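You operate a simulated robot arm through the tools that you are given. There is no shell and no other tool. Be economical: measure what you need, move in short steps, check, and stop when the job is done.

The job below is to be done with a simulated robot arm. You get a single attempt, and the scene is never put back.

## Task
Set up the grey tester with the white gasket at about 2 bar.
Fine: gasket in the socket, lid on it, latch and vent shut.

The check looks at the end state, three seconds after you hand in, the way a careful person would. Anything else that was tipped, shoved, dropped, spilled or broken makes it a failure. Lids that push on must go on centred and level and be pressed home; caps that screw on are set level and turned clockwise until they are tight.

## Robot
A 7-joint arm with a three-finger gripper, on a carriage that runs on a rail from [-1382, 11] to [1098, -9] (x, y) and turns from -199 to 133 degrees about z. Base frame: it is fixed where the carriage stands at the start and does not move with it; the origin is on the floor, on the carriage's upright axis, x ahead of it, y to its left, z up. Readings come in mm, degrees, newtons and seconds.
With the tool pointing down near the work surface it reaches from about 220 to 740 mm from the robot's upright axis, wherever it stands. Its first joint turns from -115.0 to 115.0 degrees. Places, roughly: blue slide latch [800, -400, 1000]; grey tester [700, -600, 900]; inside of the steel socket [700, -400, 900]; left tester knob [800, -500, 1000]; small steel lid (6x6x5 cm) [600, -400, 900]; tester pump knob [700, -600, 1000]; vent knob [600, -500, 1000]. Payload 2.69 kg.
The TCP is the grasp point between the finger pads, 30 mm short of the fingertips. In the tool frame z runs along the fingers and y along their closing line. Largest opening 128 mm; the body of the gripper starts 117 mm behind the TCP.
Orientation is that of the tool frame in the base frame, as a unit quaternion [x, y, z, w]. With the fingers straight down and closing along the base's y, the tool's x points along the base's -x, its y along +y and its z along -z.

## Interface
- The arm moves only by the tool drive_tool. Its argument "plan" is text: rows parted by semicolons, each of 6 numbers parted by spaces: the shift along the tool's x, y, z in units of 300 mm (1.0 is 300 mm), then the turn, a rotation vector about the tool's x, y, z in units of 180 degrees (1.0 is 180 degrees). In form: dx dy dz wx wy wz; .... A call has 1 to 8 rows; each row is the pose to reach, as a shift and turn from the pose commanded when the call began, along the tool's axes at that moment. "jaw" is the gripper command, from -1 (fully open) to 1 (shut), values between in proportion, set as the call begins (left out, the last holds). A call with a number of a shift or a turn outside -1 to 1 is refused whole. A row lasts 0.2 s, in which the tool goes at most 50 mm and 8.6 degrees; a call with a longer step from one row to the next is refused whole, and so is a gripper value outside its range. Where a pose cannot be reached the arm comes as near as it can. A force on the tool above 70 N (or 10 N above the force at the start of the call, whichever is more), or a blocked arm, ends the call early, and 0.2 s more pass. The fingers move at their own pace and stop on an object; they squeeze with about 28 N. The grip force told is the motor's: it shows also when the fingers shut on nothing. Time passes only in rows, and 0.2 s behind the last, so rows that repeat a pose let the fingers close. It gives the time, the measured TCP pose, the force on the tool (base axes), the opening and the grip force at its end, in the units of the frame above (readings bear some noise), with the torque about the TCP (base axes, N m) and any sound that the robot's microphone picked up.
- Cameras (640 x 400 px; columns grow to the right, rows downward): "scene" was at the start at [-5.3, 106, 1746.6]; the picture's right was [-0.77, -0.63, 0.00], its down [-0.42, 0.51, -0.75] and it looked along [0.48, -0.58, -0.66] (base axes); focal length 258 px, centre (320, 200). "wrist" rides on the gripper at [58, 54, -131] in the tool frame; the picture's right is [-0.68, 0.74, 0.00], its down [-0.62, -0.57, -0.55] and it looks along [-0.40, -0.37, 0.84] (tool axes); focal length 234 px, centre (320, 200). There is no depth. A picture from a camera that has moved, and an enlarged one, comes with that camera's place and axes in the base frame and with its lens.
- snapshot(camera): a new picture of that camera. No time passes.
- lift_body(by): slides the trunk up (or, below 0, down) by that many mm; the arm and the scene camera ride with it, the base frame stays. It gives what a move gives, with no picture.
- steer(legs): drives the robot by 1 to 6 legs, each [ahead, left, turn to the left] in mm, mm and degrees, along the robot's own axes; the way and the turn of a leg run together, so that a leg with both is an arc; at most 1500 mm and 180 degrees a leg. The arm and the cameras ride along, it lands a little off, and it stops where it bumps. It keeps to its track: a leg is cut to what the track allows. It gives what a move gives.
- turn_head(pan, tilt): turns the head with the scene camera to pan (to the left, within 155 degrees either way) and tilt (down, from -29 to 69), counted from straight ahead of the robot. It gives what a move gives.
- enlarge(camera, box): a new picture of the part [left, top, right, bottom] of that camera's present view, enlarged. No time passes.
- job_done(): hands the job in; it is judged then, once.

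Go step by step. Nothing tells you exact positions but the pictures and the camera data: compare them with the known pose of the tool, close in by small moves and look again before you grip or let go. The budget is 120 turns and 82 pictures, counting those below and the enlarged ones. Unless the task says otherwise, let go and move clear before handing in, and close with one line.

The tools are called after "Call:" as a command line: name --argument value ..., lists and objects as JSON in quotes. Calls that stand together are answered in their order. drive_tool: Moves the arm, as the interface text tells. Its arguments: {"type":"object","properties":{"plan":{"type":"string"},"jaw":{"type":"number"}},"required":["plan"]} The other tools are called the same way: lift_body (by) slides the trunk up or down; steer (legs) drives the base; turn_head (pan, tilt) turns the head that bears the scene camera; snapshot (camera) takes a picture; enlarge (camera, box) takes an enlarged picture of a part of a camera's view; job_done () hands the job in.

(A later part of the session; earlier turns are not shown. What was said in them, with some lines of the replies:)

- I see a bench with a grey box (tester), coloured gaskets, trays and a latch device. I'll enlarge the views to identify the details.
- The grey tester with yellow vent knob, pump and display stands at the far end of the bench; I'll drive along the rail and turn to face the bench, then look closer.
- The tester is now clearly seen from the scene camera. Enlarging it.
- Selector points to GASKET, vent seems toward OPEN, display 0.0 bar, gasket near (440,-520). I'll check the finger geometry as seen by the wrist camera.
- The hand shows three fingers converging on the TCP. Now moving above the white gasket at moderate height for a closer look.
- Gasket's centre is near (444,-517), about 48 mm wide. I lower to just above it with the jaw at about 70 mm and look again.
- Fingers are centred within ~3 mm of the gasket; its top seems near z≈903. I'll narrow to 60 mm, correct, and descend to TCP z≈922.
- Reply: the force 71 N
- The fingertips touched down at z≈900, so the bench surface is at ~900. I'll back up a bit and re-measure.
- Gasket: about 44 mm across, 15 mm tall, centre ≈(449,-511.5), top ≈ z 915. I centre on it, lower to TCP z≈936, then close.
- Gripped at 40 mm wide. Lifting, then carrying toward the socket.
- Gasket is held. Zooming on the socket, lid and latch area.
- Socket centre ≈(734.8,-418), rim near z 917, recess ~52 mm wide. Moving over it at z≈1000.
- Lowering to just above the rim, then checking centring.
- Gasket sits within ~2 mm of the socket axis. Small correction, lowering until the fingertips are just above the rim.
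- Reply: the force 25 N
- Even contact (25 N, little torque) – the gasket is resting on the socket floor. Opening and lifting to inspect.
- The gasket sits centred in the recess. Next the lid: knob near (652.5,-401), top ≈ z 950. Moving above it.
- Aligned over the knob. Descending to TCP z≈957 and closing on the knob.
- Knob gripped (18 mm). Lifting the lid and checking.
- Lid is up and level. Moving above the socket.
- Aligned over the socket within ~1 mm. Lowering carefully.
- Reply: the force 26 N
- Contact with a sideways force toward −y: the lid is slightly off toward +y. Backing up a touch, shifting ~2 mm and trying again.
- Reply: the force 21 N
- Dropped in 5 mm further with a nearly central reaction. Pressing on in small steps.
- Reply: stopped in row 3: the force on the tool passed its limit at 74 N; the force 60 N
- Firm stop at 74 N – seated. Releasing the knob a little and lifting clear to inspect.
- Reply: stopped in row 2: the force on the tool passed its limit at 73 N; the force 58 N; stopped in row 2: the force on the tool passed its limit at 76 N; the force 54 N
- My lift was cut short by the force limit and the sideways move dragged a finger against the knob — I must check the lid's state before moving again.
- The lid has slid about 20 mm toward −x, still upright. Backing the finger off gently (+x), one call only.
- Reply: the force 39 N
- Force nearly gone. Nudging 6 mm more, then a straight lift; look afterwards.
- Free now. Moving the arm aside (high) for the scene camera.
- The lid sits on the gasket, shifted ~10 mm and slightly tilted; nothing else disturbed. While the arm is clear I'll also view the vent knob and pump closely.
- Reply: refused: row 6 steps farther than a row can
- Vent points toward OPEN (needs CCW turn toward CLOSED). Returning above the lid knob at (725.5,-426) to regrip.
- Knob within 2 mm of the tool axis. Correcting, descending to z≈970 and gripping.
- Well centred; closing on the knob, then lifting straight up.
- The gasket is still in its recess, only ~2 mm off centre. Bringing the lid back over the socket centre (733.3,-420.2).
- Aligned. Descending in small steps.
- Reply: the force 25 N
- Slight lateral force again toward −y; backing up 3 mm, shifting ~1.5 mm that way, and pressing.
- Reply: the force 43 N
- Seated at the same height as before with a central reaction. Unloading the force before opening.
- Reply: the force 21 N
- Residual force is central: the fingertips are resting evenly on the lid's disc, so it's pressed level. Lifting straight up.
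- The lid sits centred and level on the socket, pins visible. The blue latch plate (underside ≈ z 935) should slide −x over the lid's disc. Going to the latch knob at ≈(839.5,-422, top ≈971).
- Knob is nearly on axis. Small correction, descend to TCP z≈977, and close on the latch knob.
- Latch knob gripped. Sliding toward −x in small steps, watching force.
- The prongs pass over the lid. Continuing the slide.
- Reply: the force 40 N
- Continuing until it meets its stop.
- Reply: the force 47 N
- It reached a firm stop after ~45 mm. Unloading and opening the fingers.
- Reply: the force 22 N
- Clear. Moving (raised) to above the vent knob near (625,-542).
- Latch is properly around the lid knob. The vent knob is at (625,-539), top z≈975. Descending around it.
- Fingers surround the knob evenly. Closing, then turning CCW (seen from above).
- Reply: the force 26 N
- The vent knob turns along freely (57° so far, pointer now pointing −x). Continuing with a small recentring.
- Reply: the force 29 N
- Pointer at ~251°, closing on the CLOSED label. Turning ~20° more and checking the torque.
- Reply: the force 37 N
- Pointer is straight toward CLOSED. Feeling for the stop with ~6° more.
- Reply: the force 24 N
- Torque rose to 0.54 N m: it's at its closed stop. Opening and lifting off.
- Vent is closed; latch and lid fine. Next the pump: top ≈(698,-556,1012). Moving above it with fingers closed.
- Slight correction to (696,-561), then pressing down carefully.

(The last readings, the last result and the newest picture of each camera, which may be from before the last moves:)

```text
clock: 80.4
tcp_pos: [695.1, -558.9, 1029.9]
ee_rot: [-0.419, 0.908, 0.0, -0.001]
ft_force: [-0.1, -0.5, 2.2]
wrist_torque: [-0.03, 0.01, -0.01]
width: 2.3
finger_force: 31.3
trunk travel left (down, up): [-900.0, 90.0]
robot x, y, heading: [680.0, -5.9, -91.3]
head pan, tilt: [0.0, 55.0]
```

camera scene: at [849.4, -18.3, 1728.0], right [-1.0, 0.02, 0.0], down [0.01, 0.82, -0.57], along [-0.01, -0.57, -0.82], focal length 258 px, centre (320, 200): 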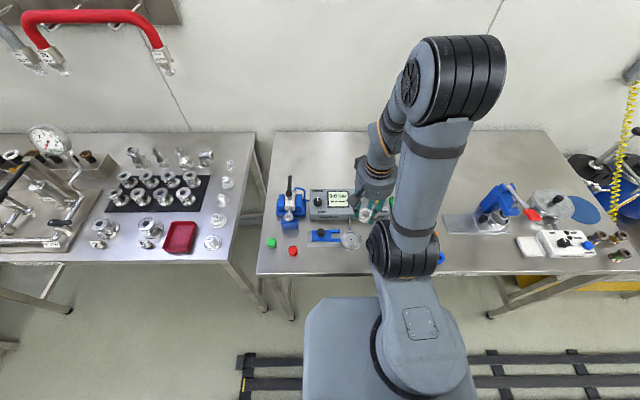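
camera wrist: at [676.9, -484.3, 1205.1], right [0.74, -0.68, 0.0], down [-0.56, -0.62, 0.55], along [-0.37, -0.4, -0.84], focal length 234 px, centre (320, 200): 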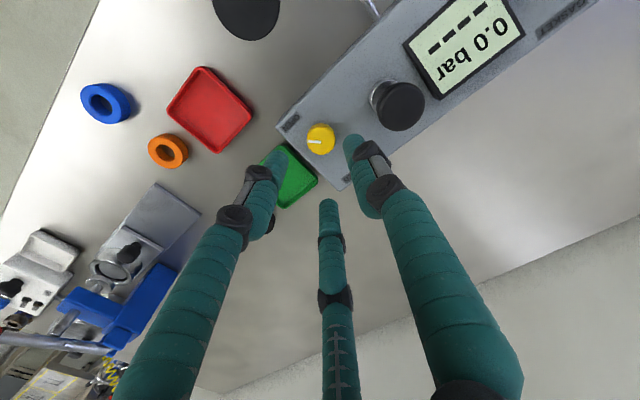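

Call:
drive_tool --plan "0 0 0.015 0 0 0;0 0 0.03 0 0 0;0 0 0.04 0 0 0;0 0 0.04 0 0 0"

Call:
enlarge --camera "scene" --box '[295, 175, 407, 245]'

```text
clock: 81.4
tcp_pos: [694.4, -560.2, 1019.9]
ee_rot: [-0.418, 0.908, 0.001, -0.001]
ft_force: [0.2, 1.6, 3.7]
wrist_torque: [-0.02, 0.01, 0.03]
width: 2.0
finger_force: 31.5
trunk travel left (down, up): [-900.0, 90.0]
robot x, y, heading: [681.9, -6.4, -90.8]
head pan, tilt: [0.0, 55.0]
```

```text
5.71 times, centred on (351, 210) of scene
camera zoom: at [851.4, -16.7, 1727.9], right [-1.0, 0.01, 0.0], down [0.01, 0.82, -0.57], along [-0.01, -0.57, -0.82], focal length 1476 px, centre (143, 143)
```

zoom: 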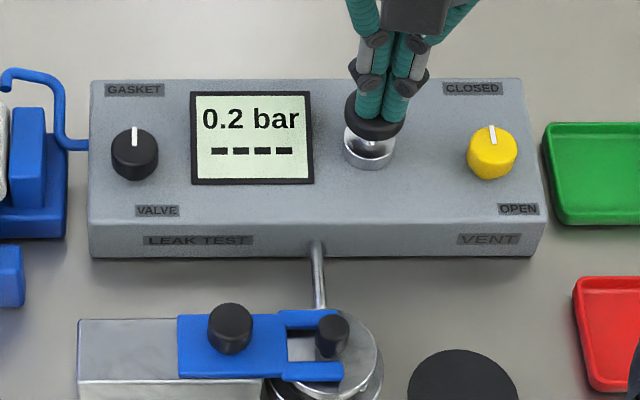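

Works: 0.2 bar partway down. Completing this stroke, then releasing.

Call:
drive_tool --plan "0 0 0.015 0 0 0;0 0 0.03 0 0 0;0 0 0.04 0 0 0;0 0 0.04 0 0 0"

```text
clock: 82.4
tcp_pos: [695.1, -561.3, 1008.8]
ee_rot: [-0.419, 0.908, 0.0, 0.0]
ft_force: [0.1, 2.1, 5.1]
wrist_torque: [0.01, -0.02, 0.02]
width: 6.1
finger_force: 31.3
trunk travel left (down, up): [-900.0, 90.0]
robot x, y, heading: [676.6, -5.7, -90.9]
head pan, tilt: [0.0, 55.0]
```

Call:
drive_tool --plan "0 0 0.01 0 0 0;0 0 0.02 0 0 0;0 0 -0.03 0 0 0;0 0 -0.08 0 0 0;0 0 -0.12 0 0 0;0 0 -0.12 0 0 0"

Call:
enlarge --camera "scene" --box '[295, 175, 407, 245]'

```text
clock: 83.8
tcp_pos: [695.0, -560.8, 1043.5]
ee_rot: [-0.418, 0.908, 0.001, 0.0]
ft_force: [0.4, 0.7, 1.0]
wrist_torque: [-0.01, 0.01, 0.02]
width: 2.1
finger_force: 31.3
trunk travel left (down, up): [-900.0, 90.0]
robot x, y, heading: [682.5, -6.7, -90.8]
head pan, tilt: [0.0, 55.0]
```

```text
5.71 times, centred on (351, 210) of scene
camera zoom: at [851.4, -17.7, 1727.8], right [-1.0, 0.01, 0.0], down [0.01, 0.82, -0.57], along [-0.01, -0.57, -0.82], focal length 1476 px, centre (143, 143)
```

zoom: 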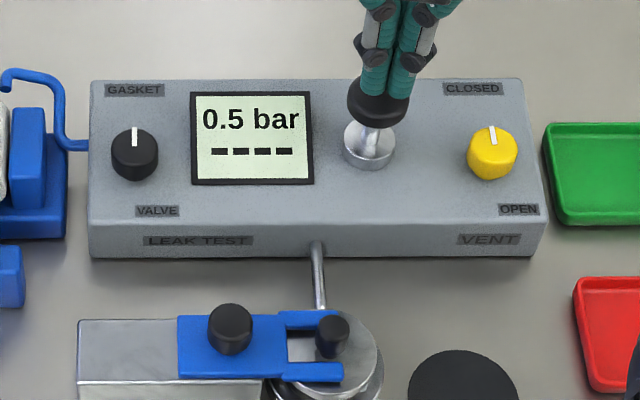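

0.5 bar after one stroke and it holds. Another equal stroke.

Call:
drive_tool --plan "0 0 0.05 0 0 0;0 0 0.1 0 0 0;0 0 0.133 0 0 0;0 0 0.133 0 0 0;0 0 0.08 0 0 0;0 0 0.03 0 0 0;0 0 -0.005 0 0 0;0 0 -0.005 0 0 0"

Call:
enlarge --camera "scene" --box '[320, 180, 400, 230]'

```text
clock: 85.6
tcp_pos: [694.6, -559.2, 1044.4]
ee_rot: [-0.419, 0.908, 0.001, 0.001]
ft_force: [-0.7, 0.2, 0.2]
wrist_torque: [0.0, -0.01, 0.0]
width: 2.1
finger_force: 31.5
trunk travel left (down, up): [-900.0, 90.0]
robot x, y, heading: [685.2, -0.3, -90.5]
head pan, tilt: [0.0, 55.0]
```

```text
8.00 times, centred on (360, 205) of scene
camera zoom: at [851.6, -17.8, 1727.8], right [-1.0, 0.01, 0.0], down [0.01, 0.82, -0.57], along [-0.01, -0.57, -0.82], focal length 2066 px, centre (0, 160)
```

zoom: 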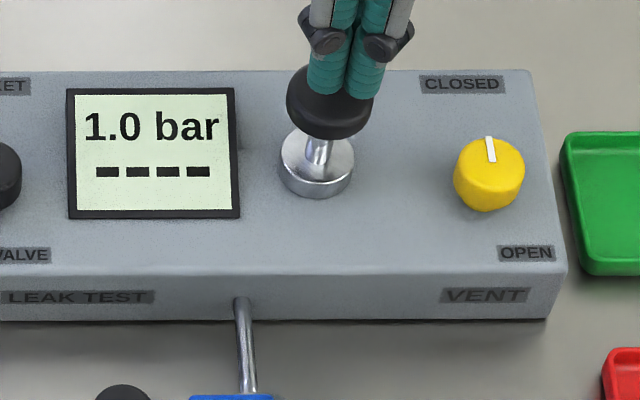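

1.0 bar. Third stroke.

Call:
drive_tool --plan "0 0 0.05 0 0 0;0 0 0.1 0 0 0;0 0 0.137 0 0 0;0 0 0.137 0 0 0;0 0 0.08 0 0 0;0 0 0.03 0 0 0;0 0 0 0 0 0;0 0 0 0 0 0"

Call:
enlarge --camera "scene" --box '[320, 180, 400, 230]'

```text
clock: 87.4
tcp_pos: [694.3, -562.6, 1045.4]
ee_rot: [-0.419, 0.908, 0.001, -0.001]
ft_force: [-0.3, 1.4, -0.1]
wrist_torque: [-0.01, 0.01, 0.0]
width: 1.9
finger_force: 31.5
trunk travel left (down, up): [-900.0, 90.0]
robot x, y, heading: [680.5, -9.5, -90.8]
head pan, tilt: [0.0, 55.0]
```

```text
8.00 times, centred on (360, 205) of scene
camera zoom: at [851.5, -17.7, 1727.8], right [-1.0, 0.01, 0.0], down [0.01, 0.82, -0.57], along [-0.01, -0.57, -0.82], focal length 2066 px, centre (0, 160)
```

zoom: 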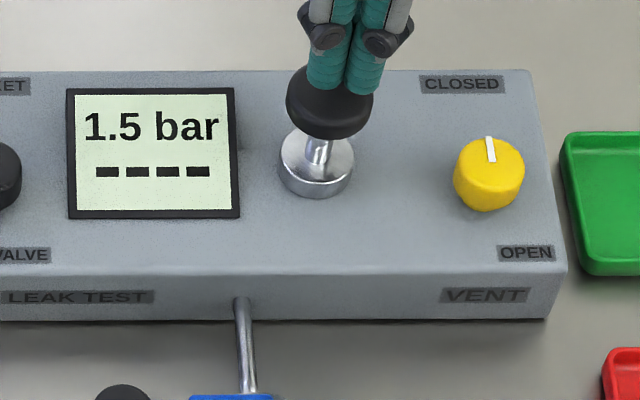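

1.5 bar. Fourth stroke.

Call:
drive_tool --plan "0 0 0.05 0 0 0;0 0 0.1 0 0 0;0 0 0.137 0 0 0;0 0 0.137 0 0 0;0 0 0.08 0 0 0;0 0 0.03 0 0 0;0 0 0 0 0 0;0 0 0 0 0 0"

Call:
enlarge --camera "scene" --box '[320, 180, 400, 230]'

```text
clock: 89.2
tcp_pos: [695.4, -559.9, 1045.5]
ee_rot: [-0.418, 0.908, 0.001, 0.0]
ft_force: [0.2, 0.3, -0.2]
wrist_torque: [-0.03, 0.0, -0.03]
width: 2.1
finger_force: 31.9
trunk travel left (down, up): [-900.0, 90.0]
robot x, y, heading: [681.7, -6.7, -90.9]
head pan, tilt: [0.0, 55.0]
```

```text
8.00 times, centred on (360, 205) of scene
camera zoom: at [851.5, -17.7, 1727.8], right [-1.0, 0.01, 0.0], down [0.01, 0.82, -0.57], along [-0.01, -0.57, -0.82], focal length 2066 px, centre (0, 160)
```

zoom: 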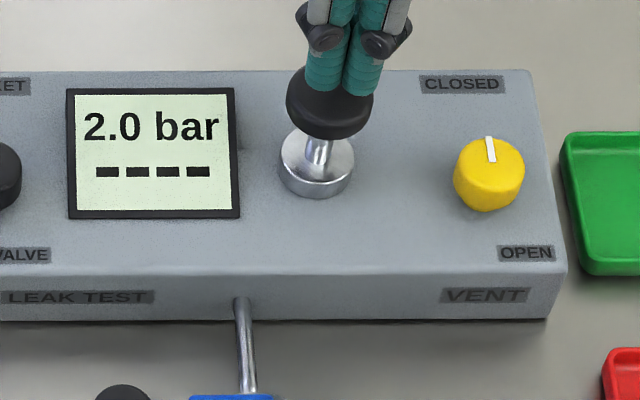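

2.0 bar. Lifting clear and waiting a few seconds to check that it holds.

Call:
drive_tool --plan "0 0 -0.1 0 0 0;0 0 -0.2 0 0 0;0 0 -0.3 0 0 0;0 0 -0.35 0 0 0;0 0 -0.35 0 0 0;0 0 -0.35 0 0 0;0 0 -0.35 0 0 0;0 0 -0.35 0 0 0"

Call:
drive_tool --plan "0 0 0 0 0 0;0 0 0 0 0 0;0 0 0 0 0 0;0 0 0 0 0 0;0 0 0 0 0 0;0 0 0 0 0 0;0 0 0 0 0 0;0 0 0 0 0 0"

Call:
enlarge --camera "scene" --box '[295, 180, 407, 250]'

Call:
snapshot --camera "scene"

```text
clock: 91.0
tcp_pos: [695.4, -561.8, 1151.2]
ee_rot: [-0.42, 0.908, 0.001, 0.0]
ft_force: [-0.7, -0.4, -0.1]
wrist_torque: [0.01, 0.0, 0.01]
width: 1.7
finger_force: 30.8
trunk travel left (down, up): [-900.0, 90.0]
robot x, y, heading: [682.8, -2.7, -90.6]
head pan, tilt: [0.0, 55.0]
```

```text
clock: 92.8
tcp_pos: [696.0, -561.4, 1150.8]
ee_rot: [-0.419, 0.908, 0.0, -0.001]
ft_force: [1.1, 0.4, 0.5]
wrist_torque: [0.03, 0.01, -0.01]
width: 2.2
finger_force: 31.1
trunk travel left (down, up): [-900.0, 90.0]
robot x, y, heading: [681.3, -4.2, -90.8]
head pan, tilt: [0.0, 55.0]
```

```text
5.71 times, centred on (351, 215) of scene
camera zoom: at [851.5, -17.6, 1727.8], right [-1.0, 0.01, 0.0], down [0.01, 0.82, -0.57], along [-0.01, -0.57, -0.82], focal length 1476 px, centre (143, 114)
```

zoom: 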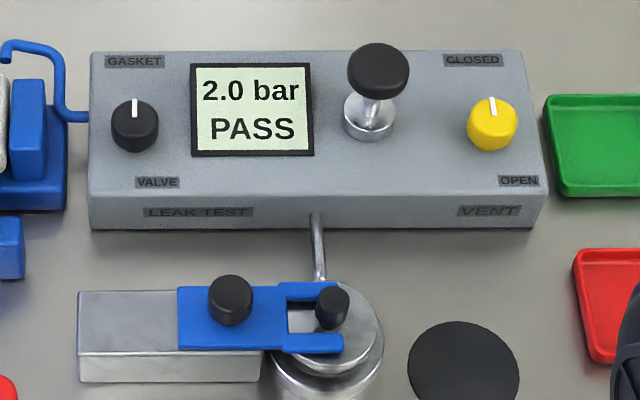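

```text
9 pictures are left
camera scene: at [851.5, -17.6, 1727.8], right [-1.0, 0.01, 0.0], down [0.01, 0.82, -0.57], along [-0.01, -0.57, -0.82], focal length 258 px, centre (320, 200)
```

scene: 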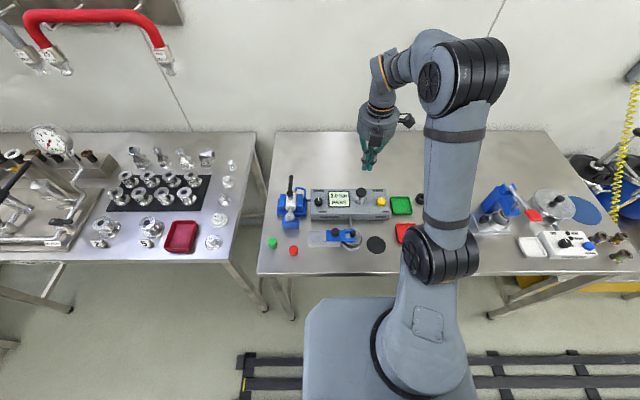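

The display reads 2.0 bar PASS, with the latch and vent shut and the arm clear, so I'm handing in.

Call:
job_done

```text
The job is handed in.
```

The white gasket is in the grey tester's socket with the lid on, latch and vent shut, and the display reads 2.0 bar PASS. On the way I knocked the lid and gasket out of place once, but I reseated the lid and saw nothing else disturbed.
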